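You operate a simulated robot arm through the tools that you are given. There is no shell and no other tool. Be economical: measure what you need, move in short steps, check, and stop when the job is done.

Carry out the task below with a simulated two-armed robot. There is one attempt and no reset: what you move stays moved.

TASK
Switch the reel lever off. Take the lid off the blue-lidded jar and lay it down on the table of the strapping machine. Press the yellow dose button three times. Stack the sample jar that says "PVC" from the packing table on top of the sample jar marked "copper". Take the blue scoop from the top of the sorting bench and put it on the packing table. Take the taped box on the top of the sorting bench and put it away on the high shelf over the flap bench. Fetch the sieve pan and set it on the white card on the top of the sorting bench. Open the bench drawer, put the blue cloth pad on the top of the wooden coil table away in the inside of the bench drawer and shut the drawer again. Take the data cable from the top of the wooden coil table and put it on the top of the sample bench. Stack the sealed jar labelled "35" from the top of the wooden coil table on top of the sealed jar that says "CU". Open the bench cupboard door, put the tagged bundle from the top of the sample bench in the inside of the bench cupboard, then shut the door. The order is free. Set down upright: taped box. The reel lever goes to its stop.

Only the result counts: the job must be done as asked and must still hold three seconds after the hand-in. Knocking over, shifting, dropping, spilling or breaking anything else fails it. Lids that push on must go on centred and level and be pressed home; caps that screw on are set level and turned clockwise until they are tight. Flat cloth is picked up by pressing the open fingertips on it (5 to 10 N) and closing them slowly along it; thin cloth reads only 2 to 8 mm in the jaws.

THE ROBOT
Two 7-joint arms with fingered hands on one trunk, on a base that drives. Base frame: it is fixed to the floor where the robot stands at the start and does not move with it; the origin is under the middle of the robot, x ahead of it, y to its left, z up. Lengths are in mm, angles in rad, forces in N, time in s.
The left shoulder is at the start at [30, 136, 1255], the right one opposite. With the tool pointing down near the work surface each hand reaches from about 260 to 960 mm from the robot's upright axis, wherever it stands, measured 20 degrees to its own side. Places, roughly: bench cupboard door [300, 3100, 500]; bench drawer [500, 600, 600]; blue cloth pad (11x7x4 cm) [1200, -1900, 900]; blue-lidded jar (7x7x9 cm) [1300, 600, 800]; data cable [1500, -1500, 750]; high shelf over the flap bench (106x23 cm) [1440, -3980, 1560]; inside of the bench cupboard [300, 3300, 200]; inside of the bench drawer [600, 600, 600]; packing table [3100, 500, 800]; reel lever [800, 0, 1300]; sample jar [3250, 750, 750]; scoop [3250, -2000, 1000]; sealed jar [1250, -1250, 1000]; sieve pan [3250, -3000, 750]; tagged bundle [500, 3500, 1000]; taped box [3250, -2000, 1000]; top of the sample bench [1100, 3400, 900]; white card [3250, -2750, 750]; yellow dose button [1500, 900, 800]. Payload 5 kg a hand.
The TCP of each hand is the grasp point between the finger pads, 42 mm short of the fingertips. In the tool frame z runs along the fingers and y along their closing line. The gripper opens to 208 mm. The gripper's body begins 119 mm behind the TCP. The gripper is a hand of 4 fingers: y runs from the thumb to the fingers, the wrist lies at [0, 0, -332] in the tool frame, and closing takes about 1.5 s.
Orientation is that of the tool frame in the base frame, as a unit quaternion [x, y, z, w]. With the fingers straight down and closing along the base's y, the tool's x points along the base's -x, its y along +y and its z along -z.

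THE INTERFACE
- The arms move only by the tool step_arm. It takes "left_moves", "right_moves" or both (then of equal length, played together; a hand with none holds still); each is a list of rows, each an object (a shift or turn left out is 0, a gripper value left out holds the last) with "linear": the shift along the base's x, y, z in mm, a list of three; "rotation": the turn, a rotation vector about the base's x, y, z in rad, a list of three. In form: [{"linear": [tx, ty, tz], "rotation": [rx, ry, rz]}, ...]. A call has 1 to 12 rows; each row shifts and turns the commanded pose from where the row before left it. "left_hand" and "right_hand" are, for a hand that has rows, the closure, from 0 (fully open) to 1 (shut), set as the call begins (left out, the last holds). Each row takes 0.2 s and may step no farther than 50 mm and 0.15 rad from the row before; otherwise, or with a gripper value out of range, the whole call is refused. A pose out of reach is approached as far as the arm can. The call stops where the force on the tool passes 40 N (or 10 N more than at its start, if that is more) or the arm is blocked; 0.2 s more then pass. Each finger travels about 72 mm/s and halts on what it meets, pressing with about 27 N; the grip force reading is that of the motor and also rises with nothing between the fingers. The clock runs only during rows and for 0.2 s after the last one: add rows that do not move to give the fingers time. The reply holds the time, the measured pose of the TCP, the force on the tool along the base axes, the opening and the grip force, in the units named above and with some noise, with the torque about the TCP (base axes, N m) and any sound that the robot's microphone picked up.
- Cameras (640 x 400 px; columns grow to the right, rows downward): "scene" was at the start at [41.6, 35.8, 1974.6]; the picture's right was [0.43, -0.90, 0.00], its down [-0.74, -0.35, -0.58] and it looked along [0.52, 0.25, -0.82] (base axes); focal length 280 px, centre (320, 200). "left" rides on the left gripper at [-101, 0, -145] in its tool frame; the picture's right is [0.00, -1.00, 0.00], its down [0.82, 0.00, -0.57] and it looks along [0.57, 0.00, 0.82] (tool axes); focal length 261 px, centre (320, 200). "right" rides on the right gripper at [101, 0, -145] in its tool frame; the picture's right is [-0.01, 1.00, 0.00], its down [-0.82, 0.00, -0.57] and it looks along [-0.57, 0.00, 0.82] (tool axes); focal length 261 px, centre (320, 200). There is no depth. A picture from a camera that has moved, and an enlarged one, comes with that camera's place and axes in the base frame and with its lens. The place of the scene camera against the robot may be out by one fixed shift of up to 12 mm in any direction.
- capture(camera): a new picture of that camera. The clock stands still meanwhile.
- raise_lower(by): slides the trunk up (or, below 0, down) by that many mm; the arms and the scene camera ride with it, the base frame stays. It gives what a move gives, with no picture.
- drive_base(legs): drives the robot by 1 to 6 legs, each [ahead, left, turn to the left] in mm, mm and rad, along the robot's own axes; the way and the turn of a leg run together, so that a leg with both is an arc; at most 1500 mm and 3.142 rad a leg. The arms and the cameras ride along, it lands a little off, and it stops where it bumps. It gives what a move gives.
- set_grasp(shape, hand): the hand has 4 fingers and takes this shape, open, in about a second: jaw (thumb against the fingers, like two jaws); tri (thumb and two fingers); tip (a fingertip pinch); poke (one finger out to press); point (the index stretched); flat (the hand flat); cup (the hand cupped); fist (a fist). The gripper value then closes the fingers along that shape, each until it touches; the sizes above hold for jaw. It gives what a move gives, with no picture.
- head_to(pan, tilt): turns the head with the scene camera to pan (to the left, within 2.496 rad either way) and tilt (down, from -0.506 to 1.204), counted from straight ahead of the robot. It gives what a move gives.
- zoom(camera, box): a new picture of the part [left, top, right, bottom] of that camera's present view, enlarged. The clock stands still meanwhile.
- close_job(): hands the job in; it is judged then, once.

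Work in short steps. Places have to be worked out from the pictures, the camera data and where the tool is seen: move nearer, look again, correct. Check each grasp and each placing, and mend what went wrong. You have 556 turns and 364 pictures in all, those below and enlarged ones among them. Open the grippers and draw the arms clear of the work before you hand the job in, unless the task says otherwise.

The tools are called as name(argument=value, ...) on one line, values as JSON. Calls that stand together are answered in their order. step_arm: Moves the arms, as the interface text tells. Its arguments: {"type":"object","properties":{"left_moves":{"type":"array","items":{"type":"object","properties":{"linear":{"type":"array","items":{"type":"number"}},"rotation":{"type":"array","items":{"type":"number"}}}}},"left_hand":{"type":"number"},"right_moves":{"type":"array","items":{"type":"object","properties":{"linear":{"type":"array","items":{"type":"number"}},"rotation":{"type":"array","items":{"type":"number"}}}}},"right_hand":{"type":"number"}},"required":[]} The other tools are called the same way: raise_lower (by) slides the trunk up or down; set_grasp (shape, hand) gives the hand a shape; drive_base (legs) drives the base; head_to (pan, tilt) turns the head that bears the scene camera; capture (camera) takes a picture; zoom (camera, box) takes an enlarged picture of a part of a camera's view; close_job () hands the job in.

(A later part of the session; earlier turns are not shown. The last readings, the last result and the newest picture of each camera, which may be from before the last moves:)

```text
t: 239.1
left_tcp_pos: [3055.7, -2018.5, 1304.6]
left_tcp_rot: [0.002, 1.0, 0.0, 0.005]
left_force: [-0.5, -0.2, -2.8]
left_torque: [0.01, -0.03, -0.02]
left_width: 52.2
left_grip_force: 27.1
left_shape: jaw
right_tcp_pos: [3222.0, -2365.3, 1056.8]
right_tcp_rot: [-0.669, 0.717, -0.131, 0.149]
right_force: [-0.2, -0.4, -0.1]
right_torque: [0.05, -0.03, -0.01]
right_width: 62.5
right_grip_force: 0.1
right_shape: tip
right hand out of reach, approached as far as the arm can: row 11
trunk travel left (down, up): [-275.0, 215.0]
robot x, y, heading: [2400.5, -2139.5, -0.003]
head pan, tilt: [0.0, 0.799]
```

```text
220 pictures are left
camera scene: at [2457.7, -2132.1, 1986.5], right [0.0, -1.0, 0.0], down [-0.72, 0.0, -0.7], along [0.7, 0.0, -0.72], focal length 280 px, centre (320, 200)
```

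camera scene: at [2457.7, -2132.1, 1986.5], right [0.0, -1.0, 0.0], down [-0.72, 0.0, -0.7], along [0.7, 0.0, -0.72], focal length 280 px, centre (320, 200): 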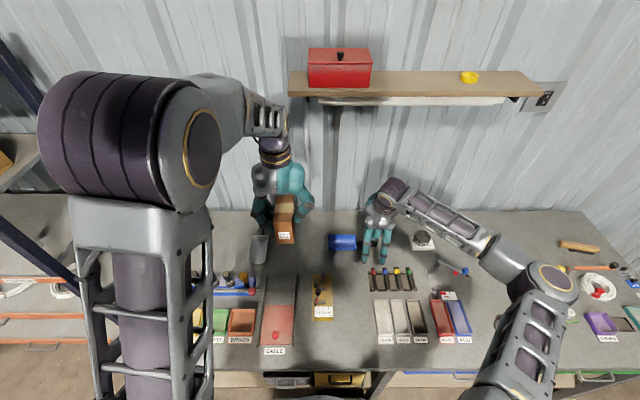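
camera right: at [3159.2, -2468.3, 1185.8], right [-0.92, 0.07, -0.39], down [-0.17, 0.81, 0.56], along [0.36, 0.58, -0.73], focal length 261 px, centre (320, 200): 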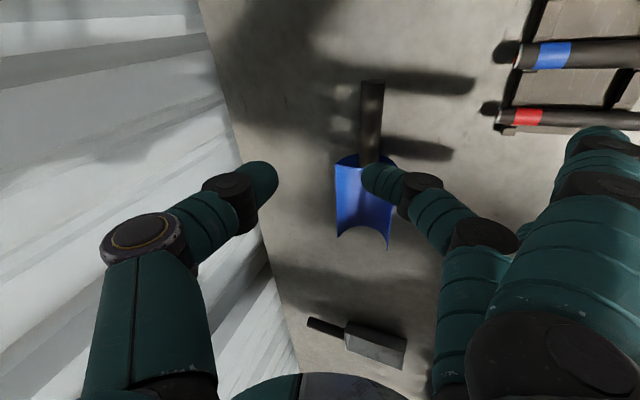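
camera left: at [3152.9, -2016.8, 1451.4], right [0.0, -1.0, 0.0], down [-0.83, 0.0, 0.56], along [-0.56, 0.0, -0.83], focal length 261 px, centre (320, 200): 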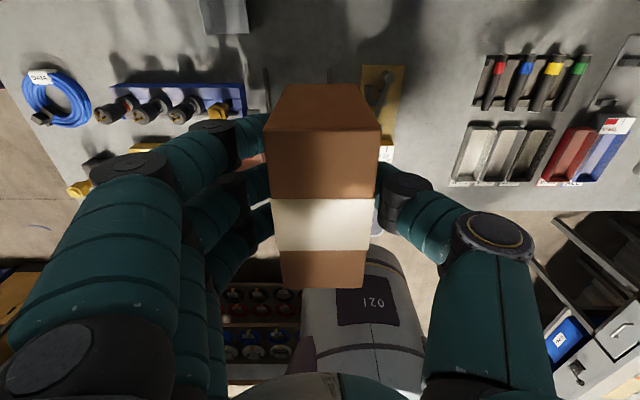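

Works. For a handle the jaw shape is better (fingers line up along it). Handle axis x≈3231, y -2404…-2310. I switch to jaw and go down.

set_grasp(hand="right", shape="jaw")

step_arm(right_hand=0.72, right_moves=[{"linear": [-3, -3, -10]}, {"linear": [-3, -4, -10]}, {"linear": [0, 0, -10]}, {"linear": [0, 0, -20]}, {"linear": [0, 0, -25]}])

capture(camera="right")

zoom(camera="scene", box=[310, 190, 470, 290])

```text
t: 240.0
left_tcp_pos: [3056.4, -2020.0, 1303.6]
left_tcp_rot: [0.001, 1.0, 0.0, 0.004]
left_force: [-0.7, -0.1, -3.0]
left_torque: [0.05, -0.03, 0.0]
left_width: 52.4
left_grip_force: 26.5
left_shape: jaw
right_tcp_pos: [3221.7, -2365.4, 1056.4]
right_tcp_rot: [-0.668, 0.717, -0.131, 0.149]
right_force: [0.3, -1.0, -0.4]
right_torque: [0.01, 0.01, 0.0]
right_width: 207.9
right_grip_force: 0.0
right_shape: jaw
trunk travel left (down, up): [-275.0, 215.0]
robot x, y, heading: [2402.2, -2136.1, 0.0]
head pan, tilt: [0.0, 0.799]
```

```text
t: 241.2
left_tcp_pos: [3056.0, -2018.4, 1303.5]
left_tcp_rot: [0.002, 1.0, 0.0, 0.005]
left_force: [0.7, 0.1, -3.1]
left_torque: [-0.04, 0.07, -0.01]
left_width: 52.4
left_grip_force: 26.5
left_shape: jaw
right_tcp_pos: [3217.7, -2375.0, 980.7]
right_tcp_rot: [-0.669, 0.716, -0.131, 0.15]
right_force: [0.7, -0.7, -0.2]
right_torque: [0.01, 0.01, 0.01]
right_width: 58.6
right_grip_force: 0.0
right_shape: jaw
trunk travel left (down, up): [-275.0, 215.0]
robot x, y, heading: [2401.3, -2131.7, 0.002]
head pan, tilt: [0.0, 0.799]
```

```text
219 pictures are left
camera right: at [3154.7, -2477.9, 1110.7], right [-0.92, 0.07, -0.39], down [-0.17, 0.81, 0.56], along [0.36, 0.58, -0.73], focal length 261 px, centre (320, 200)
```

right: 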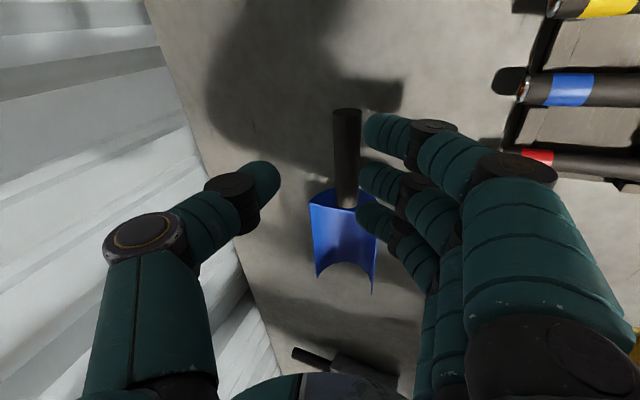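

```text
4.00 times, centred on (390, 240) of scene
camera zoom: at [2459.0, -2132.1, 1986.3], right [0.0, -1.0, 0.0], down [-0.72, 0.0, -0.7], along [0.7, 0.0, -0.72], focal length 1119 px, centre (40, 40)
```

zoom: 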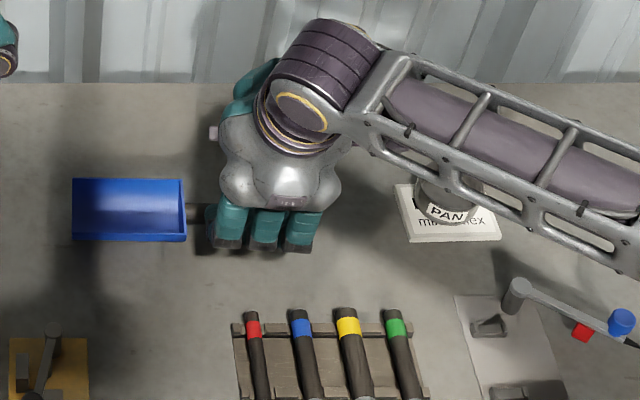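

step_arm(right_moves=[{"linear": [-2, 2, -20]}, {"linear": [0, 1, -15]}, {"linear": [0, 0, -10]}, {"linear": [0, 0, -6]}, {"linear": [0, 0, -4]}])

capture(camera="right")

```text
t: 242.4
left_tcp_pos: [3055.6, -2018.4, 1304.5]
left_tcp_rot: [0.001, 1.0, 0.0, 0.004]
left_force: [0.5, -0.9, -2.6]
left_torque: [0.0, -0.02, 0.02]
left_width: 52.4
left_grip_force: 27.6
left_shape: jaw
right_tcp_pos: [3212.6, -2373.3, 925.6]
right_tcp_rot: [-0.67, 0.715, -0.132, 0.15]
right_force: [-0.2, -0.4, -1.0]
right_torque: [0.0, 0.03, 0.03]
right_width: 58.6
right_grip_force: 0.2
right_shape: jaw
right hand out of reach, approached as far as the arm can: row 4
trunk travel left (down, up): [-275.0, 215.0]
robot x, y, heading: [2400.1, -2134.5, -0.0]
head pan, tilt: [0.0, 0.799]
```

```text
217 pictures are left
camera right: at [3149.0, -2475.9, 1054.5], right [-0.92, 0.07, -0.39], down [-0.17, 0.81, 0.56], along [0.36, 0.58, -0.73], focal length 261 px, centre (320, 200)
```

right: 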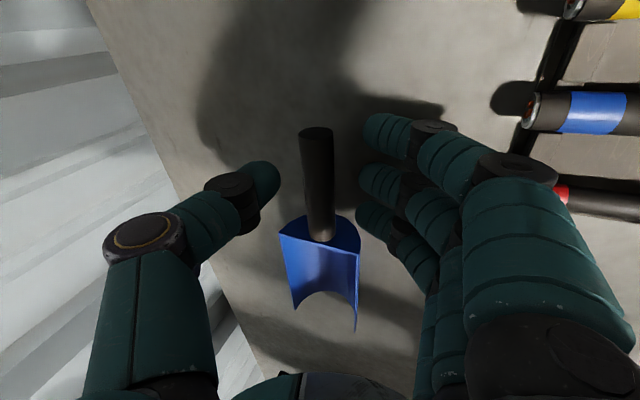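

Handle lies centred between thumb and fingers. I close.

step_arm(right_hand=1, right_moves=[{}, {}, {}, {}])

step_arm(right_moves=[{"linear": [0, 0, 6]}, {"linear": [0, 0, 12]}, {"linear": [-3, 0, 20]}, {"linear": [-5, 0, 30]}, {}])

capture(camera="right")

```text
t: 243.4
left_tcp_pos: [3057.1, -2017.3, 1304.7]
left_tcp_rot: [0.001, 1.0, 0.0, 0.004]
left_force: [0.4, -0.2, -3.1]
left_torque: [-0.01, 0.0, -0.01]
left_width: 52.3
left_grip_force: 26.7
left_shape: jaw
right_tcp_pos: [3212.4, -2372.9, 925.1]
right_tcp_rot: [-0.67, 0.716, -0.13, 0.149]
right_force: [-0.7, 0.4, -0.6]
right_torque: [-0.05, 0.04, 0.06]
right_width: 15.3
right_grip_force: 27.3
right_shape: jaw
trunk travel left (down, up): [-275.0, 215.0]
robot x, y, heading: [2403.4, -2140.3, 0.001]
head pan, tilt: [0.0, 0.799]
```

```text
t: 244.6
left_tcp_pos: [3056.2, -2019.5, 1304.3]
left_tcp_rot: [0.0, 1.0, 0.0, 0.004]
left_force: [0.4, -0.6, -4.1]
left_torque: [0.03, 0.04, -0.01]
left_width: 52.3
left_grip_force: 26.9
left_shape: jaw
right_tcp_pos: [3201.8, -2371.1, 995.2]
right_tcp_rot: [-0.669, 0.717, -0.131, 0.149]
right_force: [1.7, 0.6, -1.3]
right_torque: [-0.18, 0.05, 0.03]
right_width: 14.9
right_grip_force: 27.0
right_shape: jaw
trunk travel left (down, up): [-275.0, 215.0]
robot x, y, heading: [2400.5, -2135.8, -0.002]
head pan, tilt: [0.0, 0.799]
```

```text
216 pictures are left
camera right: at [3139.8, -2474.5, 1123.5], right [-0.92, 0.08, -0.39], down [-0.17, 0.81, 0.56], along [0.36, 0.58, -0.73], focal length 261 px, centre (320, 200)
```

right: 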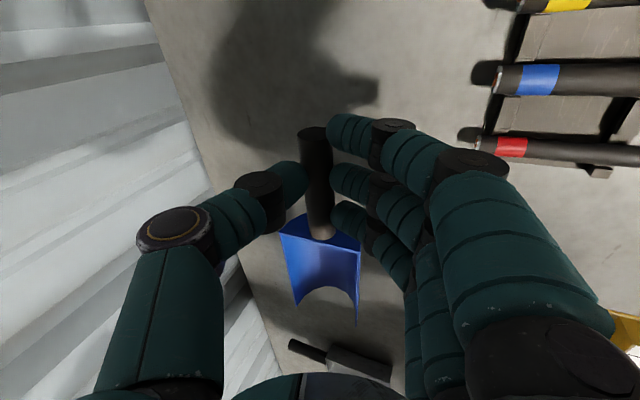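

Scoop held. For the high shelf a vertical hand would be out of reach, so I'll set the box back down and regrip it with a pitched hand. First I tuck the right arm with the scoop.

step_arm(right_moves=[{"linear": [-30, -8, 35]}, {"linear": [-30, -8, 35]}, {"linear": [-30, -8, 35]}, {"linear": [-30, -8, 35]}, {"linear": [-30, -8, 35]}, {"linear": [-30, -8, 35]}, {"linear": [-30, -8, 35]}, {"linear": [-30, -8, 35]}, {"linear": [-30, -8, 35]}, {"linear": [-30, -8, 35]}, {"linear": [-30, -8, 20]}, {"linear": [-30, -8, 10]}])

capture(camera="scene")

```text
t: 247.2
left_tcp_pos: [3053.7, -2017.8, 1305.4]
left_tcp_rot: [0.002, 1.0, -0.001, 0.005]
left_force: [-0.3, 0.3, -3.0]
left_torque: [-0.04, -0.13, -0.03]
left_width: 52.2
left_grip_force: 26.8
left_shape: jaw
right_tcp_pos: [2840.9, -2470.9, 1375.7]
right_tcp_rot: [-0.669, 0.716, -0.132, 0.15]
right_force: [-0.4, 0.5, 0.5]
right_torque: [-0.06, -0.09, -0.01]
right_width: 9.2
right_grip_force: 26.5
right_shape: jaw
trunk travel left (down, up): [-275.0, 215.0]
robot x, y, heading: [2404.0, -2138.4, -0.0]
head pan, tilt: [0.0, 0.799]
```

```text
215 pictures are left
camera scene: at [2455.8, -2130.9, 1986.5], right [0.0, -1.0, 0.0], down [-0.72, 0.0, -0.7], along [0.7, 0.0, -0.72], focal length 280 px, centre (320, 200)
```

scene: 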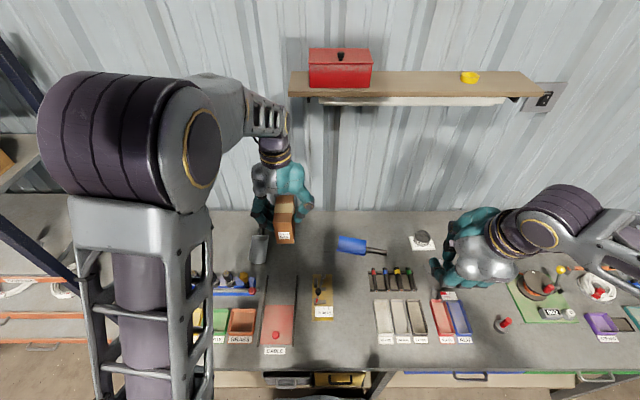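

The scoop slipped out and lies on the bench. I look at it closely; the grip must be lower on the handle.

zoom(camera="scene", box=[310, 210, 450, 290])

capture(camera="right")

```text
4.57 times, centred on (380, 250) of scene
camera zoom: at [2455.8, -2130.9, 1986.5], right [0.0, -1.0, 0.0], down [-0.72, 0.0, -0.7], along [0.7, 0.0, -0.72], focal length 1279 px, centre (46, -29)
```

zoom: 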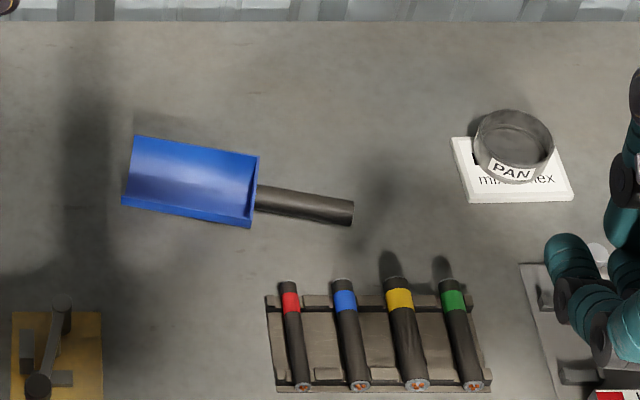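

```text
213 pictures are left
camera right: at [2778.1, -2573.6, 1503.9], right [-0.92, 0.07, -0.39], down [-0.17, 0.81, 0.56], along [0.36, 0.58, -0.73], focal length 261 px, centre (320, 200)
```

right: 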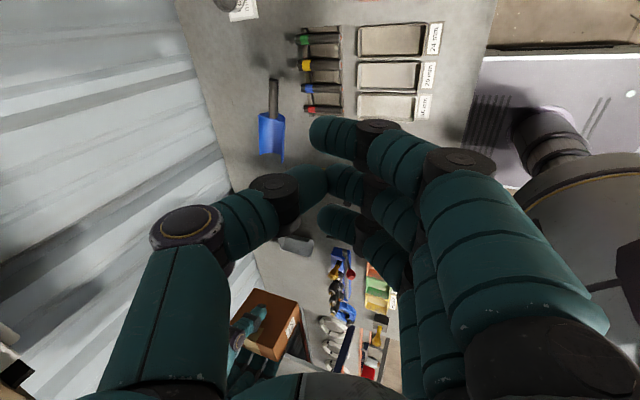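

Handle now runs (3202,-2346)→(3185,-2440). I reopen, turn 0.1 rad to match and go back, this time about 13 mm lower.

step_arm(right_hand=0.7, right_moves=[{"linear": [31, 6, -34], "rotation": [0, 0, -0.05]}, {"linear": [31, 6, -34], "rotation": [0, 0, -0.05]}, {"linear": [31, 6, -34]}, {"linear": [31, 6, -34]}, {"linear": [31, 6, -34]}, {"linear": [31, 6, -34]}, {"linear": [31, 6, -34]}, {"linear": [31, 6, -34]}, {"linear": [31, 6, -34]}, {"linear": [31, 6, -34]}, {"linear": [25, 4, -30]}])

capture(camera="right")

```text
t: 249.6
left_tcp_pos: [3056.9, -2019.4, 1303.2]
left_tcp_rot: [0.001, 1.0, 0.0, 0.003]
left_force: [1.0, -1.3, -3.4]
left_torque: [0.03, 0.08, 0.0]
left_width: 52.3
left_grip_force: 27.1
left_shape: jaw
right_tcp_pos: [3179.6, -2403.9, 1001.8]
right_tcp_rot: [-0.632, 0.749, -0.138, 0.143]
right_force: [1.2, -0.2, 1.1]
right_torque: [0.02, 0.1, 0.01]
right_width: 62.4
right_grip_force: 0.1
right_shape: jaw
trunk travel left (down, up): [-275.0, 215.0]
robot x, y, heading: [2402.2, -2136.1, -0.004]
head pan, tilt: [0.0, 0.799]
```

```text
212 pictures are left
camera right: at [3105.9, -2500.9, 1132.2], right [-0.91, 0.17, -0.39], down [-0.09, 0.82, 0.56], along [0.41, 0.54, -0.73], focal length 261 px, centre (320, 200)
```

right: 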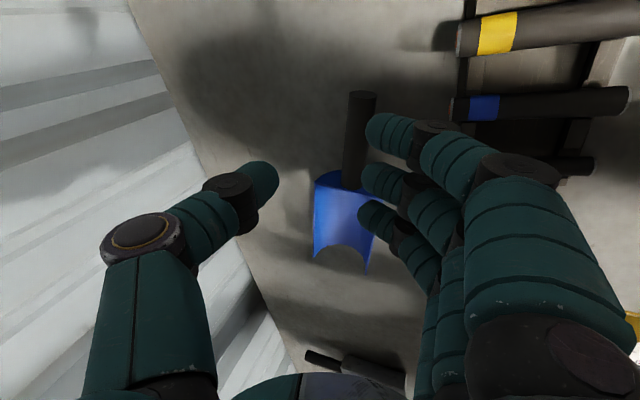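

step_arm(right_moves=[{"linear": [-3, 0, -30]}, {"linear": [-2, 0, -25]}, {"linear": [0, 0, -15]}, {"linear": [0, 0, -8]}, {"linear": [0, 0, -5]}, {"linear": [0, 0, -4]}, {"linear": [0, 0, -3]}])

capture(camera="right")

```text
t: 251.2
left_tcp_pos: [3055.1, -2017.8, 1304.8]
left_tcp_rot: [0.001, 1.0, -0.001, 0.005]
left_force: [0.0, -0.2, -4.0]
left_torque: [0.03, 0.0, 0.02]
left_width: 52.2
left_grip_force: 26.6
left_shape: jaw
right_tcp_pos: [3175.2, -2402.7, 917.1]
right_tcp_rot: [-0.633, 0.748, -0.14, 0.144]
right_force: [10.3, -1.3, 26.8]
right_torque: [-0.67, 1.71, 0.28]
right_width: 59.5
right_grip_force: 0.1
right_shape: jaw
trunk travel left (down, up): [-275.0, 215.0]
robot x, y, heading: [2401.1, -2137.4, 0.008]
head pan, tilt: [0.0, 0.799]
```

```text
211 pictures are left
camera right: at [3101.8, -2498.9, 1046.1], right [-0.91, 0.16, -0.39], down [-0.09, 0.82, 0.56], along [0.41, 0.54, -0.73], focal length 261 px, centre (320, 200)
```

right: 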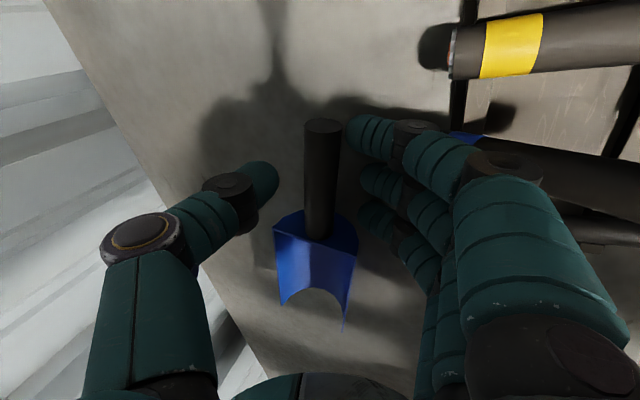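

Near fingertips touch the bench. I lift 3 mm, close to ~36 mm, lower again, then close fully.

step_arm(right_hand=0.84, right_moves=[{"linear": [0, 0, 4]}, {}, {}, {"linear": [0, 0, -3]}, {"linear": [0, 0, -3]}, {"linear": [0, 0, -3]}])

capture(camera="right")

```text
t: 252.6
left_tcp_pos: [3056.2, -2018.3, 1304.6]
left_tcp_rot: [0.001, 1.0, -0.002, 0.005]
left_force: [-0.3, 0.0, -2.3]
left_torque: [-0.02, 0.03, 0.0]
left_width: 52.3
left_grip_force: 27.5
left_shape: jaw
right_tcp_pos: [3174.2, -2402.9, 909.8]
right_tcp_rot: [-0.632, 0.749, -0.139, 0.143]
right_force: [3.8, -2.2, 11.9]
right_torque: [-0.29, 0.7, 0.23]
right_width: 33.0
right_grip_force: 0.1
right_shape: jaw
trunk travel left (down, up): [-275.0, 215.0]
robot x, y, heading: [2401.8, -2140.0, -0.001]
head pan, tilt: [0.0, 0.799]
```

```text
210 pictures are left
camera right: at [3101.9, -2499.3, 1039.4], right [-0.91, 0.17, -0.39], down [-0.09, 0.82, 0.56], along [0.41, 0.54, -0.73], focal length 261 px, centre (320, 200)
```

right: 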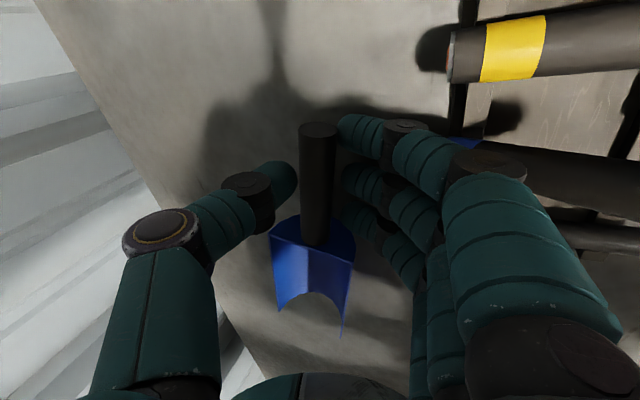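

step_arm(right_hand=1, right_moves=[{}, {}, {}, {}])

step_arm(right_moves=[{"linear": [0, 0, 4]}, {"linear": [0, 0, 8]}, {"linear": [0, 0, 15]}, {"linear": [0, 0, 15]}, {}])

capture(camera="right")

```text
t: 253.6
left_tcp_pos: [3055.3, -2018.8, 1304.0]
left_tcp_rot: [0.001, 1.0, 0.001, 0.005]
left_force: [0.1, 0.2, -2.6]
left_torque: [-0.02, -0.03, 0.0]
left_width: 52.4
left_grip_force: 26.8
left_shape: jaw
right_tcp_pos: [3174.4, -2402.8, 908.5]
right_tcp_rot: [-0.632, 0.749, -0.138, 0.142]
right_force: [2.2, -0.3, 4.5]
right_torque: [-0.11, 0.23, -0.02]
right_width: 23.5
right_grip_force: 27.1
right_shape: jaw
trunk travel left (down, up): [-275.0, 215.0]
robot x, y, heading: [2399.3, -2134.2, -0.004]
head pan, tilt: [0.0, 0.799]
```

```text
t: 254.8
left_tcp_pos: [3057.1, -2018.6, 1305.1]
left_tcp_rot: [0.001, 1.0, -0.001, 0.004]
left_force: [0.0, 0.8, -3.3]
left_torque: [-0.03, 0.01, 0.01]
left_width: 52.3
left_grip_force: 27.1
left_shape: jaw
right_tcp_pos: [3174.2, -2404.4, 952.7]
right_tcp_rot: [-0.632, 0.749, -0.139, 0.142]
right_force: [0.4, 0.9, -2.0]
right_torque: [-0.21, 0.08, 0.01]
right_width: 22.8
right_grip_force: 26.5
right_shape: jaw
trunk travel left (down, up): [-275.0, 215.0]
robot x, y, heading: [2401.2, -2139.4, 0.003]
head pan, tilt: [0.0, 0.799]
```

```text
209 pictures are left
camera right: at [3101.6, -2500.7, 1081.9], right [-0.91, 0.17, -0.39], down [-0.09, 0.82, 0.56], along [0.41, 0.54, -0.73], focal length 261 px, centre (320, 200)
```

right: 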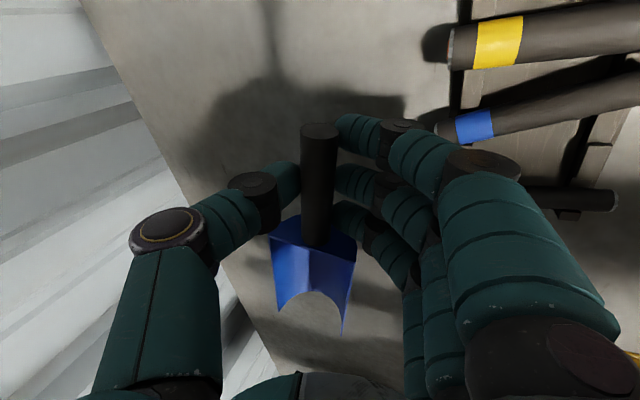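

Good grip now (23 mm). I lift and tuck gently, checking midway.

step_arm(right_moves=[{"linear": [0, 0, 20]}, {"linear": [-10, 0, 25]}, {"linear": [-20, -5, 30]}, {"linear": [-25, -6, 30]}, {"linear": [-25, -6, 30]}, {"linear": [-25, -6, 30]}, {"linear": [-25, -6, 30]}, {"linear": [-25, -6, 30]}, {"linear": [-25, -6, 30]}, {"linear": [-25, -6, 30]}, {"linear": [-25, -6, 30]}, {"linear": [-25, -6, 30]}])

capture(camera="right")

capture(camera="scene")

```text
t: 257.4
left_tcp_pos: [3054.1, -2017.4, 1306.1]
left_tcp_rot: [0.001, 1.0, 0.0, 0.006]
left_force: [-1.3, -0.4, -1.5]
left_torque: [-0.04, -0.15, 0.01]
left_width: 52.0
left_grip_force: 27.5
left_shape: jaw
right_tcp_pos: [2917.1, -2463.7, 1299.0]
right_tcp_rot: [-0.633, 0.748, -0.139, 0.142]
right_force: [-2.4, 0.4, -2.2]
right_torque: [-0.19, -0.08, 0.04]
right_width: 22.8
right_grip_force: 26.6
right_shape: jaw
trunk travel left (down, up): [-275.0, 215.0]
robot x, y, heading: [2401.4, -2139.6, -0.001]
head pan, tilt: [0.0, 0.799]
```

```text
208 pictures are left
camera right: at [2844.9, -2559.6, 1427.3], right [-0.91, 0.16, -0.39], down [-0.09, 0.82, 0.56], along [0.41, 0.54, -0.73], focal length 261 px, centre (320, 200)
```

right: 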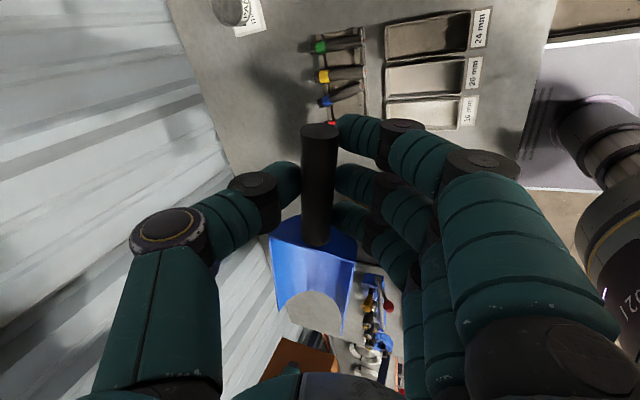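

```text
207 pictures are left
camera scene: at [2455.1, -2131.5, 1986.5], right [0.0, -1.0, 0.0], down [-0.72, 0.0, -0.7], along [0.7, 0.0, -0.72], focal length 280 px, centre (320, 200)
```

scene: 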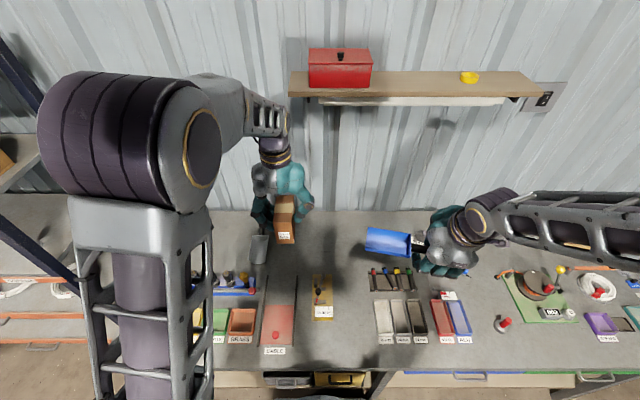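

The scoop is held. The blue tube in the pen rack looks askew; I check it closely.

zoom(camera="scene", box=[355, 255, 435, 305])

zoom(camera="right", box=[290, 20, 390, 130])

```text
8.00 times, centred on (395, 280) of scene
camera zoom: at [2455.1, -2131.5, 1986.5], right [0.0, -1.0, 0.0], down [-0.72, 0.0, -0.7], along [0.7, 0.0, -0.72], focal length 2238 px, centre (-280, -440)
```

zoom: 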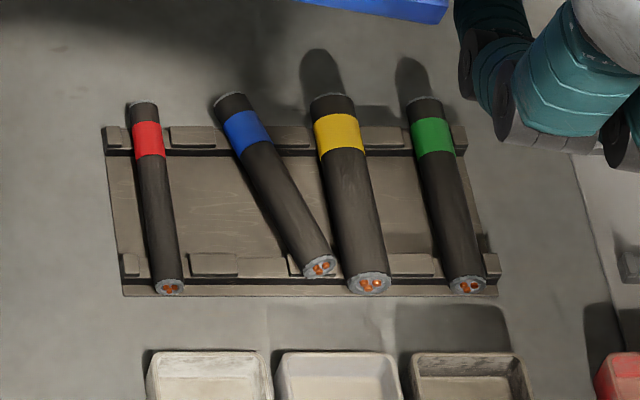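

```text
3.64 times, centred on (340, 75) of right
camera zoom: at [2844.9, -2559.6, 1427.3], right [-0.91, 0.16, -0.39], down [-0.09, 0.82, 0.56], along [0.41, 0.54, -0.73], focal length 948 px, centre (247, 654)
```

zoom: 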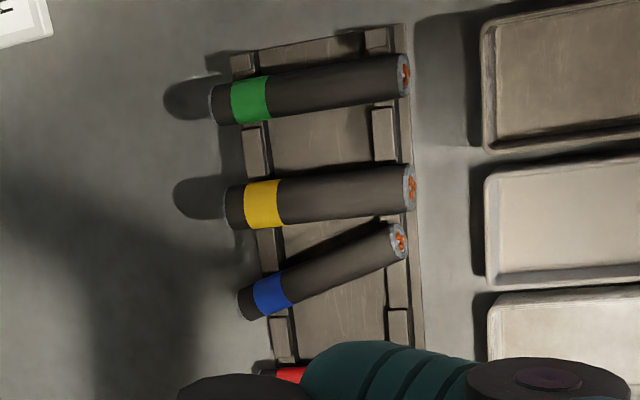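

The blue tube was shifted out of its slots by my knuckles; I must mend that. First I set the box back down to free the left hand.

step_arm(left_moves=[{"linear": [25, -10, -40]}, {"linear": [25, -10, -40]}, {"linear": [25, -10, -40]}, {"linear": [25, -10, -40]}, {"linear": [25, -10, -40]}, {"linear": [12, 0, -45]}, {"linear": [0, 0, -45]}, {"linear": [0, 0, -40]}, {"linear": [0, 0, -18]}])

capture(camera="left")

```text
t: 259.4
left_tcp_pos: [3192.3, -2069.5, 958.0]
left_tcp_rot: [0.001, 1.0, -0.002, 0.005]
left_force: [0.5, -0.2, -1.8]
left_torque: [0.06, 0.09, -0.03]
left_width: 52.2
left_grip_force: 27.2
left_shape: jaw
right_tcp_pos: [2920.2, -2465.4, 1298.3]
right_tcp_rot: [-0.632, 0.749, -0.139, 0.142]
right_force: [0.2, 0.6, -2.2]
right_torque: [-0.15, 0.06, 0.0]
right_width: 22.9
right_grip_force: 27.1
right_shape: jaw
trunk travel left (down, up): [-275.0, 215.0]
robot x, y, heading: [2402.3, -2138.1, 0.001]
head pan, tilt: [0.0, 0.799]
```

```text
204 pictures are left
camera left: at [3291.6, -2069.6, 1103.8], right [0.0, -1.0, 0.0], down [-0.83, 0.0, 0.56], along [-0.56, 0.0, -0.83], focal length 261 px, centre (320, 200)
```

left: 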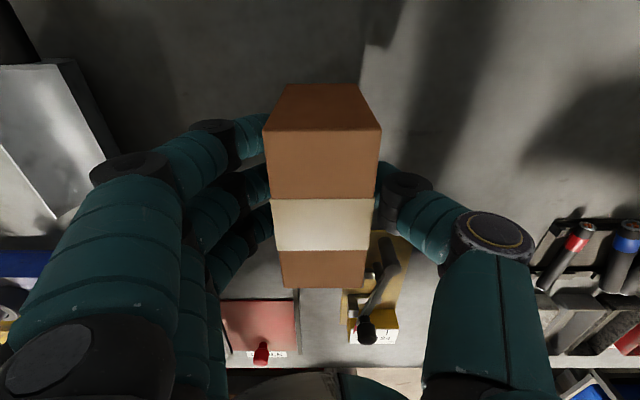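

step_arm(left_moves=[{"linear": [0, 0, -6]}, {"linear": [0, 0, -4]}, {"linear": [0, 0, -3]}, {"linear": [0, 0, -2]}])

step_arm(left_hand=0.4, left_moves=[{}, {}, {}, {}, {}])

step_arm(left_moves=[{"linear": [0, 0, 20]}, {"linear": [0, 0, 40]}, {"linear": [0, 0, 45]}, {"linear": [0, 0, 45]}, {"linear": [-20, -30, 30]}, {"linear": [-20, -40, 0]}, {"linear": [-20, -40, 0]}, {"linear": [-20, -40, 0]}])

capture(camera="left")

```text
t: 260.4
left_tcp_pos: [3193.1, -2068.9, 942.7]
left_tcp_rot: [0.001, 1.0, 0.0, 0.006]
left_force: [-5.6, 1.4, 18.6]
left_torque: [0.18, 0.18, 0.02]
left_width: 52.6
left_grip_force: 27.1
left_shape: jaw
right_tcp_pos: [2918.4, -2463.2, 1298.5]
right_tcp_rot: [-0.632, 0.749, -0.139, 0.143]
right_force: [-0.2, -0.3, -1.8]
right_torque: [-0.16, 0.09, -0.02]
right_width: 22.5
right_grip_force: 27.0
right_shape: jaw
trunk travel left (down, up): [-275.0, 215.0]
robot x, y, heading: [2400.8, -2135.6, -0.002]
head pan, tilt: [0.0, 0.799]
```

```text
t: 261.6
left_tcp_pos: [3192.3, -2069.6, 941.2]
left_tcp_rot: [0.001, 1.0, -0.001, 0.004]
left_force: [0.6, -0.1, 0.2]
left_torque: [0.01, 0.02, -0.01]
left_width: 124.0
left_grip_force: 0.2
left_shape: jaw
right_tcp_pos: [2920.5, -2463.7, 1297.0]
right_tcp_rot: [-0.633, 0.749, -0.139, 0.141]
right_force: [-0.5, -0.4, -1.6]
right_torque: [-0.16, 0.04, -0.01]
right_width: 22.7
right_grip_force: 26.9
right_shape: jaw
trunk travel left (down, up): [-275.0, 215.0]
robot x, y, heading: [2397.7, -2137.5, 0.001]
head pan, tilt: [0.0, 0.799]
```

```text
t: 263.4
left_tcp_pos: [3112.7, -2222.1, 1124.2]
left_tcp_rot: [0.0, 1.0, 0.001, 0.005]
left_force: [-0.8, 0.5, 0.2]
left_torque: [0.0, 0.01, 0.03]
left_width: 124.4
left_grip_force: 0.1
left_shape: jaw
right_tcp_pos: [2920.0, -2465.6, 1297.9]
right_tcp_rot: [-0.632, 0.749, -0.138, 0.142]
right_force: [0.0, -0.6, -2.2]
right_torque: [0.03, 0.03, 0.06]
right_width: 22.8
right_grip_force: 26.8
right_shape: jaw
trunk travel left (down, up): [-275.0, 215.0]
robot x, y, heading: [2397.1, -2132.0, -0.004]
head pan, tilt: [0.0, 0.799]
```

```text
203 pictures are left
camera left: at [3212.7, -2221.6, 1270.0], right [0.0, -1.0, 0.0], down [-0.83, 0.0, 0.56], along [-0.56, 0.0, -0.83], focal length 261 px, centre (320, 200)
```

left: 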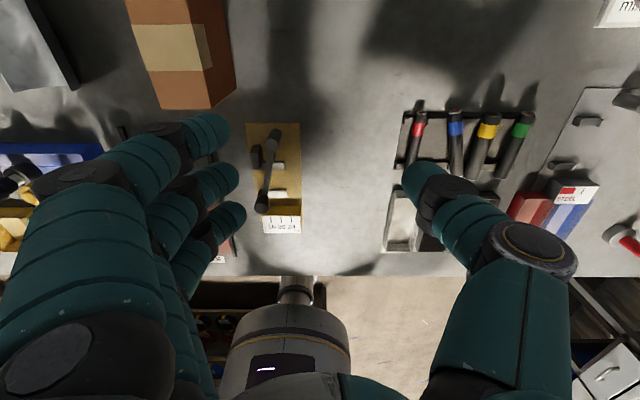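

Box is back on the bench. I move the right hand with the scoop well aside, and set the left to fingertip pinch to put the blue tube back.

step_arm(right_moves=[{"linear": [-10, -40, 10]}, {"linear": [-10, -40, 10]}, {"linear": [-10, -40, 10]}, {"linear": [-10, -40, 10]}, {"linear": [-10, -40, 10]}, {"linear": [-10, -40, 10]}, {"linear": [-10, -40, 10]}, {}])

set_grasp(hand="left", shape="tip")

step_arm(left_hand=0.8, left_moves=[{"linear": [-5, -40, 0], "rotation": [0, 0, 0.07]}, {"linear": [-5, -40, 0], "rotation": [0, 0, 0.07]}, {"linear": [-5, -40, 0], "rotation": [0, 0, 0.07]}, {"linear": [-5, -40, 0], "rotation": [0, 0, 0.06]}, {"linear": [-10, -40, -10]}, {"linear": [-10, -2, -40]}, {"linear": [0, 0, -40]}])

capture(camera="left")

capture(camera="scene")

```text
t: 265.2
left_tcp_pos: [3113.6, -2217.9, 1124.3]
left_tcp_rot: [0.0, 1.0, -0.001, 0.004]
left_force: [-0.4, 1.6, 0.2]
left_torque: [-0.21, 0.01, -0.02]
left_width: 124.7
left_grip_force: 0.1
left_shape: jaw
right_tcp_pos: [2851.5, -2739.9, 1368.0]
right_tcp_rot: [-0.633, 0.749, -0.138, 0.142]
right_force: [0.0, 1.8, -1.6]
right_torque: [-0.32, 0.06, -0.05]
right_width: 22.4
right_grip_force: 27.3
right_shape: jaw
trunk travel left (down, up): [-275.0, 215.0]
robot x, y, heading: [2406.5, -2138.1, 0.002]
head pan, tilt: [0.0, 0.799]
```

```text
t: 266.1
left_tcp_pos: [3113.6, -2220.7, 1123.6]
left_tcp_rot: [0.001, 1.0, 0.0, 0.005]
left_force: [0.7, 0.4, 0.1]
left_torque: [0.01, 0.0, 0.02]
left_width: 208.0
left_grip_force: 0.3
left_shape: tip
right_tcp_pos: [2851.5, -2741.9, 1367.1]
right_tcp_rot: [-0.632, 0.749, -0.139, 0.142]
right_force: [-0.6, 0.7, -0.2]
right_torque: [-0.15, 0.05, 0.02]
right_width: 22.5
right_grip_force: 26.8
right_shape: jaw
trunk travel left (down, up): [-275.0, 215.0]
robot x, y, heading: [2400.3, -2138.3, 0.002]
head pan, tilt: [0.0, 0.799]
```

```text
t: 267.7
left_tcp_pos: [3072.0, -2425.3, 1028.5]
left_tcp_rot: [-0.134, 0.991, 0.001, 0.004]
left_force: [0.8, -0.2, 1.9]
left_torque: [0.13, 0.1, 0.01]
left_width: 42.2
left_grip_force: 0.1
left_shape: tip
right_tcp_pos: [2851.6, -2743.2, 1367.1]
right_tcp_rot: [-0.633, 0.749, -0.138, 0.142]
right_force: [0.4, 0.1, -2.4]
right_torque: [-0.11, 0.12, 0.04]
right_width: 22.5
right_grip_force: 27.2
right_shape: jaw
trunk travel left (down, up): [-275.0, 215.0]
robot x, y, heading: [2399.5, -2135.3, -0.002]
head pan, tilt: [0.0, 0.799]
```

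```text
202 pictures are left
camera left: at [3167.7, -2398.5, 1175.0], right [0.27, -0.96, 0.0], down [-0.8, -0.22, 0.56], along [-0.54, -0.15, -0.83], focal length 261 px, centre (320, 200)
```

left: 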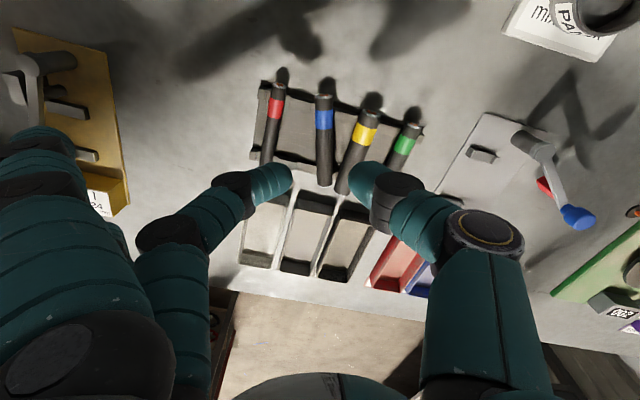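

```text
201 pictures are left
camera scene: at [2459.5, -2133.3, 1986.3], right [0.0, -1.0, 0.0], down [-0.72, 0.0, -0.7], along [0.7, 0.0, -0.72], focal length 280 px, centre (320, 200)
```

scene: 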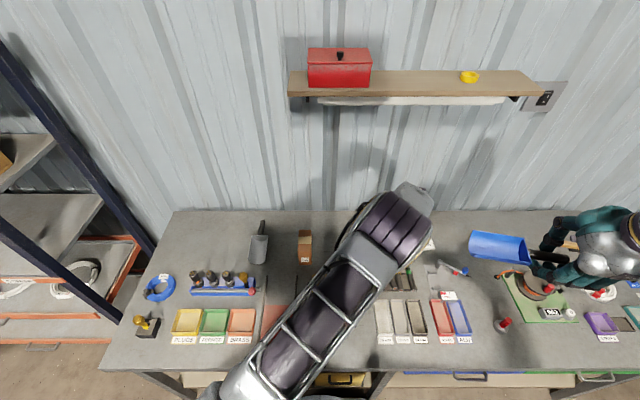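

step_arm(left_moves=[{"linear": [1, -4, -30]}, {"linear": [0, 0, -30]}, {"linear": [0, 0, -25]}])

capture(camera="left")

```text
t: 268.5
left_tcp_pos: [3072.9, -2427.3, 947.0]
left_tcp_rot: [-0.134, 0.991, 0.0, 0.004]
left_force: [0.2, -0.3, 0.6]
left_torque: [0.04, 0.1, -0.02]
left_width: 42.3
left_grip_force: 0.0
left_shape: tip
right_tcp_pos: [2851.3, -2742.4, 1366.7]
right_tcp_rot: [-0.633, 0.749, -0.138, 0.142]
right_force: [1.3, -0.8, -2.2]
right_torque: [-0.12, 0.09, -0.02]
right_width: 22.4
right_grip_force: 27.0
right_shape: jaw
trunk travel left (down, up): [-275.0, 215.0]
robot x, y, heading: [2398.9, -2138.1, -0.0]
head pan, tilt: [0.0, 0.799]
```

```text
200 pictures are left
camera left: at [3168.5, -2400.8, 1091.7], right [0.27, -0.96, 0.0], down [-0.8, -0.22, 0.56], along [-0.54, -0.15, -0.83], focal length 261 px, centre (320, 200)
```

left: 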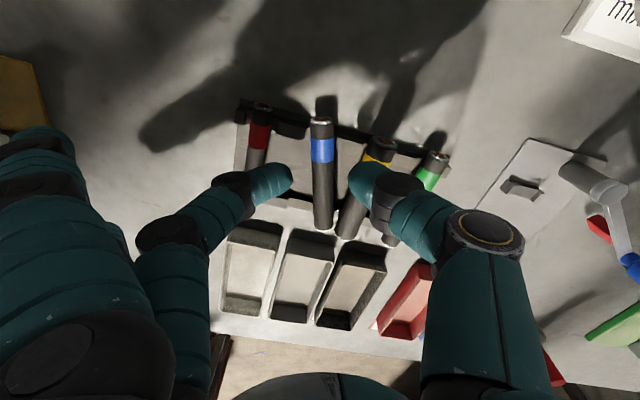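

The thumb would land on the yellow tube. I move nearer the blue tube's back end and narrow the opening.

step_arm(left_hand=0.86, left_moves=[{"linear": [10, 2, 0]}, {"linear": [9, 2, 0]}, {}, {}])

zoom(camera="left", box=[220, 90, 440, 240])

```text
t: 269.5
left_tcp_pos: [3091.5, -2422.4, 945.1]
left_tcp_rot: [-0.134, 0.991, 0.0, 0.004]
left_force: [-0.6, 0.3, -0.3]
left_torque: [0.0, -0.01, -0.01]
left_width: 29.7
left_grip_force: 0.0
left_shape: tip
right_tcp_pos: [2852.1, -2742.6, 1365.9]
right_tcp_rot: [-0.632, 0.749, -0.139, 0.143]
right_force: [0.5, -0.4, -2.5]
right_torque: [-0.16, 0.07, 0.02]
right_width: 22.4
right_grip_force: 27.0
right_shape: jaw
trunk travel left (down, up): [-275.0, 215.0]
robot x, y, heading: [2400.9, -2136.0, -0.001]
head pan, tilt: [0.0, 0.799]
```

```text
2.67 times, centred on (330, 165) of left
camera zoom: at [3187.1, -2395.8, 1091.0], right [0.27, -0.96, 0.0], down [-0.8, -0.22, 0.56], along [-0.54, -0.15, -0.83], focal length 695 px, centre (293, 293)
```

zoom: 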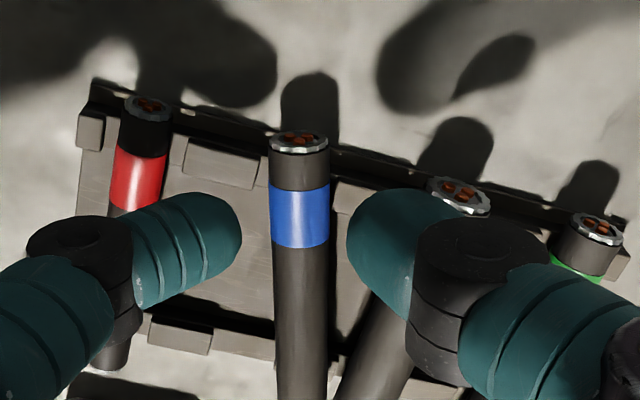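

step_arm(left_moves=[{"linear": [0, -1, -8]}, {"linear": [0, 0, -7]}, {"linear": [0, 0, -5]}])

zoom(camera="left", box=[220, 90, 440, 240])

```text
t: 270.3
left_tcp_pos: [3092.8, -2423.1, 924.5]
left_tcp_rot: [-0.134, 0.991, 0.001, 0.004]
left_force: [0.5, -0.2, 0.0]
left_torque: [0.01, 0.03, 0.01]
left_width: 29.6
left_grip_force: 0.1
left_shape: tip
right_tcp_pos: [2850.5, -2741.5, 1366.8]
right_tcp_rot: [-0.632, 0.749, -0.138, 0.143]
right_force: [-0.2, -0.1, -2.6]
right_torque: [-0.15, 0.05, -0.03]
right_width: 22.7
right_grip_force: 26.8
right_shape: jaw
trunk travel left (down, up): [-275.0, 215.0]
robot x, y, heading: [2398.3, -2138.1, -0.005]
head pan, tilt: [0.0, 0.799]
```

```text
2.67 times, centred on (330, 165) of left
camera zoom: at [3187.9, -2397.1, 1071.7], right [0.27, -0.96, 0.0], down [-0.8, -0.22, 0.56], along [-0.54, -0.15, -0.83], focal length 695 px, centre (293, 293)
```

zoom: 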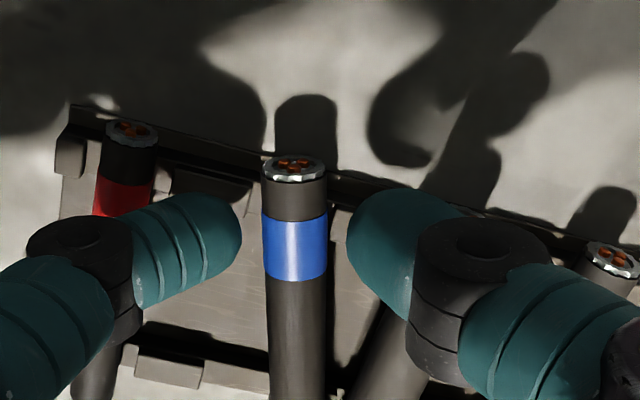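

step_arm(left_hand=1, left_moves=[{}, {}, {}])

step_arm(left_moves=[{"linear": [0, 0, 4]}, {"linear": [0, 0, 5]}, {"linear": [0, 0, 5]}])

capture(camera="left")

```text
t: 271.1
left_tcp_pos: [3092.4, -2424.0, 926.0]
left_tcp_rot: [-0.133, 0.991, 0.001, 0.004]
left_force: [-0.1, 1.7, 4.2]
left_torque: [0.06, -0.03, -0.01]
left_width: 0.0
left_grip_force: 27.4
left_shape: tip
right_tcp_pos: [2851.8, -2742.4, 1367.2]
right_tcp_rot: [-0.632, 0.749, -0.139, 0.142]
right_force: [0.1, -0.8, -2.0]
right_torque: [-0.19, 0.08, 0.03]
right_width: 22.4
right_grip_force: 26.4
right_shape: jaw
trunk travel left (down, up): [-275.0, 215.0]
robot x, y, heading: [2400.0, -2133.5, 0.004]
head pan, tilt: [0.0, 0.799]
```

```text
t: 271.9
left_tcp_pos: [3092.0, -2422.5, 940.3]
left_tcp_rot: [-0.133, 0.991, 0.001, 0.004]
left_force: [-0.4, 0.4, 0.4]
left_torque: [0.01, 0.02, -0.01]
left_width: 0.0
left_grip_force: 26.8
left_shape: tip
right_tcp_pos: [2851.5, -2743.1, 1367.5]
right_tcp_rot: [-0.632, 0.749, -0.138, 0.142]
right_force: [0.1, 0.0, -2.3]
right_torque: [-0.17, 0.06, -0.01]
right_width: 22.5
right_grip_force: 26.9
right_shape: jaw
trunk travel left (down, up): [-275.0, 215.0]
robot x, y, heading: [2406.4, -2135.4, 0.003]
head pan, tilt: [0.0, 0.799]
```

```text
197 pictures are left
camera left: at [3188.0, -2396.3, 1085.8], right [0.27, -0.96, 0.0], down [-0.8, -0.22, 0.56], along [-0.54, -0.15, -0.83], focal length 261 px, centre (320, 200)
```

left: 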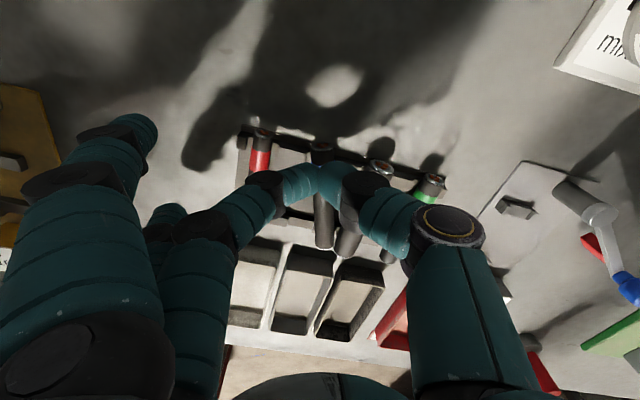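

The tips closed above the tube; it lies lower. I reopen and go about 13 mm lower.

step_arm(left_hand=0.86, left_moves=[{}, {}, {"linear": [0, 0, -10]}, {"linear": [0, 0, -8]}, {"linear": [0, 0, -5]}, {"linear": [0, 0, -4]}, {"linear": [0, 0, -3]}])

zoom(camera="left", box=[220, 90, 440, 240])

```text
t: 273.5
left_tcp_pos: [3095.0, -2425.5, 915.2]
left_tcp_rot: [-0.133, 0.991, -0.002, 0.008]
left_force: [1.4, -10.3, 37.9]
left_torque: [-1.15, 0.0, 0.04]
left_width: 22.8
left_grip_force: 26.7
left_shape: tip
right_tcp_pos: [2850.4, -2742.3, 1368.0]
right_tcp_rot: [-0.632, 0.749, -0.14, 0.142]
right_force: [0.0, -0.5, -1.9]
right_torque: [-0.2, 0.05, -0.01]
right_width: 22.4
right_grip_force: 26.8
right_shape: jaw
trunk travel left (down, up): [-275.0, 215.0]
robot x, y, heading: [2398.4, -2132.8, 0.001]
head pan, tilt: [0.0, 0.799]
```

```text
2.67 times, centred on (330, 165) of left
camera zoom: at [3189.4, -2398.3, 1061.5], right [0.27, -0.96, 0.01], down [-0.8, -0.22, 0.56], along [-0.54, -0.16, -0.83], focal length 695 px, centre (293, 293)
```

zoom: 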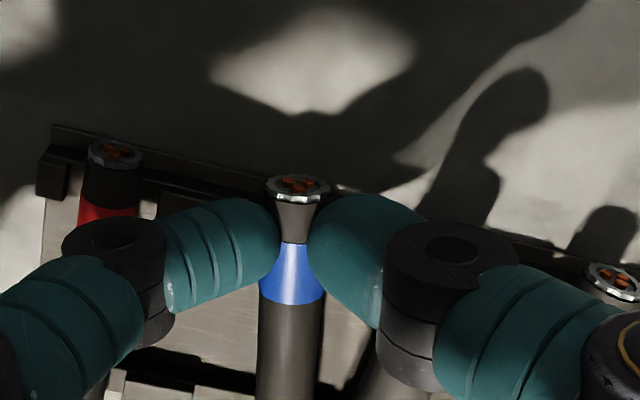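

The fingertips rest on the rack's rear blocks beside the tube; at this depth they should hold it. I ease off slightly and close.

step_arm(left_hand=1, left_moves=[{"linear": [0, 0, 2]}, {}, {}])

zoom(camera="left", box=[220, 90, 440, 240])

```text
t: 274.3
left_tcp_pos: [3094.5, -2423.7, 916.3]
left_tcp_rot: [-0.133, 0.991, -0.002, 0.006]
left_force: [6.4, -15.1, 43.2]
left_torque: [-1.45, -0.19, 0.19]
left_width: 22.6
left_grip_force: 26.6
left_shape: tip
right_tcp_pos: [2849.7, -2743.5, 1367.1]
right_tcp_rot: [-0.632, 0.748, -0.14, 0.143]
right_force: [-0.7, -1.2, -1.9]
right_torque: [-0.13, 0.03, -0.01]
right_width: 22.1
right_grip_force: 27.3
right_shape: jaw
trunk travel left (down, up): [-275.0, 215.0]
robot x, y, heading: [2398.4, -2133.5, -0.005]
head pan, tilt: [0.0, 0.799]
```

```text
2.67 times, centred on (330, 165) of left
camera zoom: at [3189.4, -2397.5, 1061.6], right [0.27, -0.96, 0.0], down [-0.8, -0.22, 0.56], along [-0.54, -0.15, -0.83], focal length 695 px, centre (293, 293)
```

zoom: 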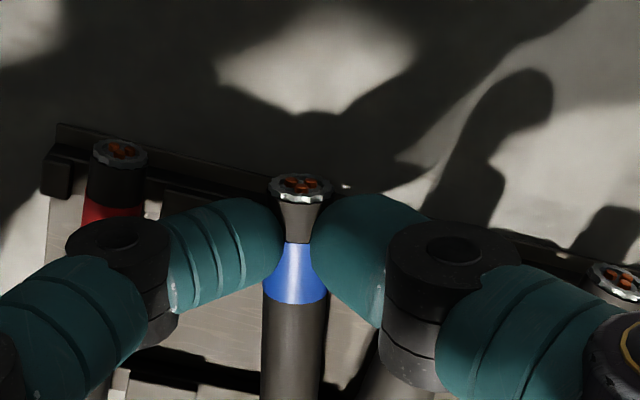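

It holds at 22.6 mm. I lift a little and look.

step_arm(left_moves=[{"linear": [0, 0, 5]}, {"linear": [0, 0, 6]}, {"linear": [0, 0, 6]}, {}])

capture(camera="left")

```text
t: 275.3
left_tcp_pos: [3093.2, -2421.0, 928.8]
left_tcp_rot: [-0.134, 0.991, 0.001, 0.004]
left_force: [0.4, 1.2, -0.7]
left_torque: [0.02, -0.02, 0.01]
left_width: 18.4
left_grip_force: 27.1
left_shape: tip
right_tcp_pos: [2851.0, -2741.5, 1365.9]
right_tcp_rot: [-0.632, 0.749, -0.138, 0.143]
right_force: [0.0, -0.6, -1.5]
right_torque: [-0.18, 0.09, 0.01]
right_width: 22.1
right_grip_force: 27.4
right_shape: jaw
trunk travel left (down, up): [-275.0, 215.0]
robot x, y, heading: [2404.5, -2137.2, 0.001]
head pan, tilt: [0.0, 0.799]
```

```text
194 pictures are left
camera left: at [3189.3, -2395.4, 1074.2], right [0.27, -0.96, 0.0], down [-0.79, -0.22, 0.57], along [-0.54, -0.15, -0.82], focal length 261 px, centre (320, 200)
```

left: 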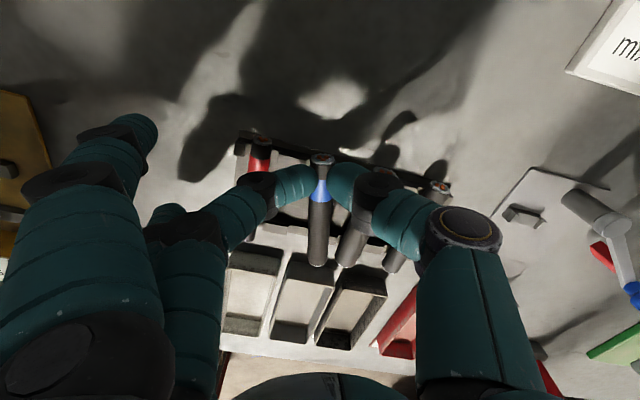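

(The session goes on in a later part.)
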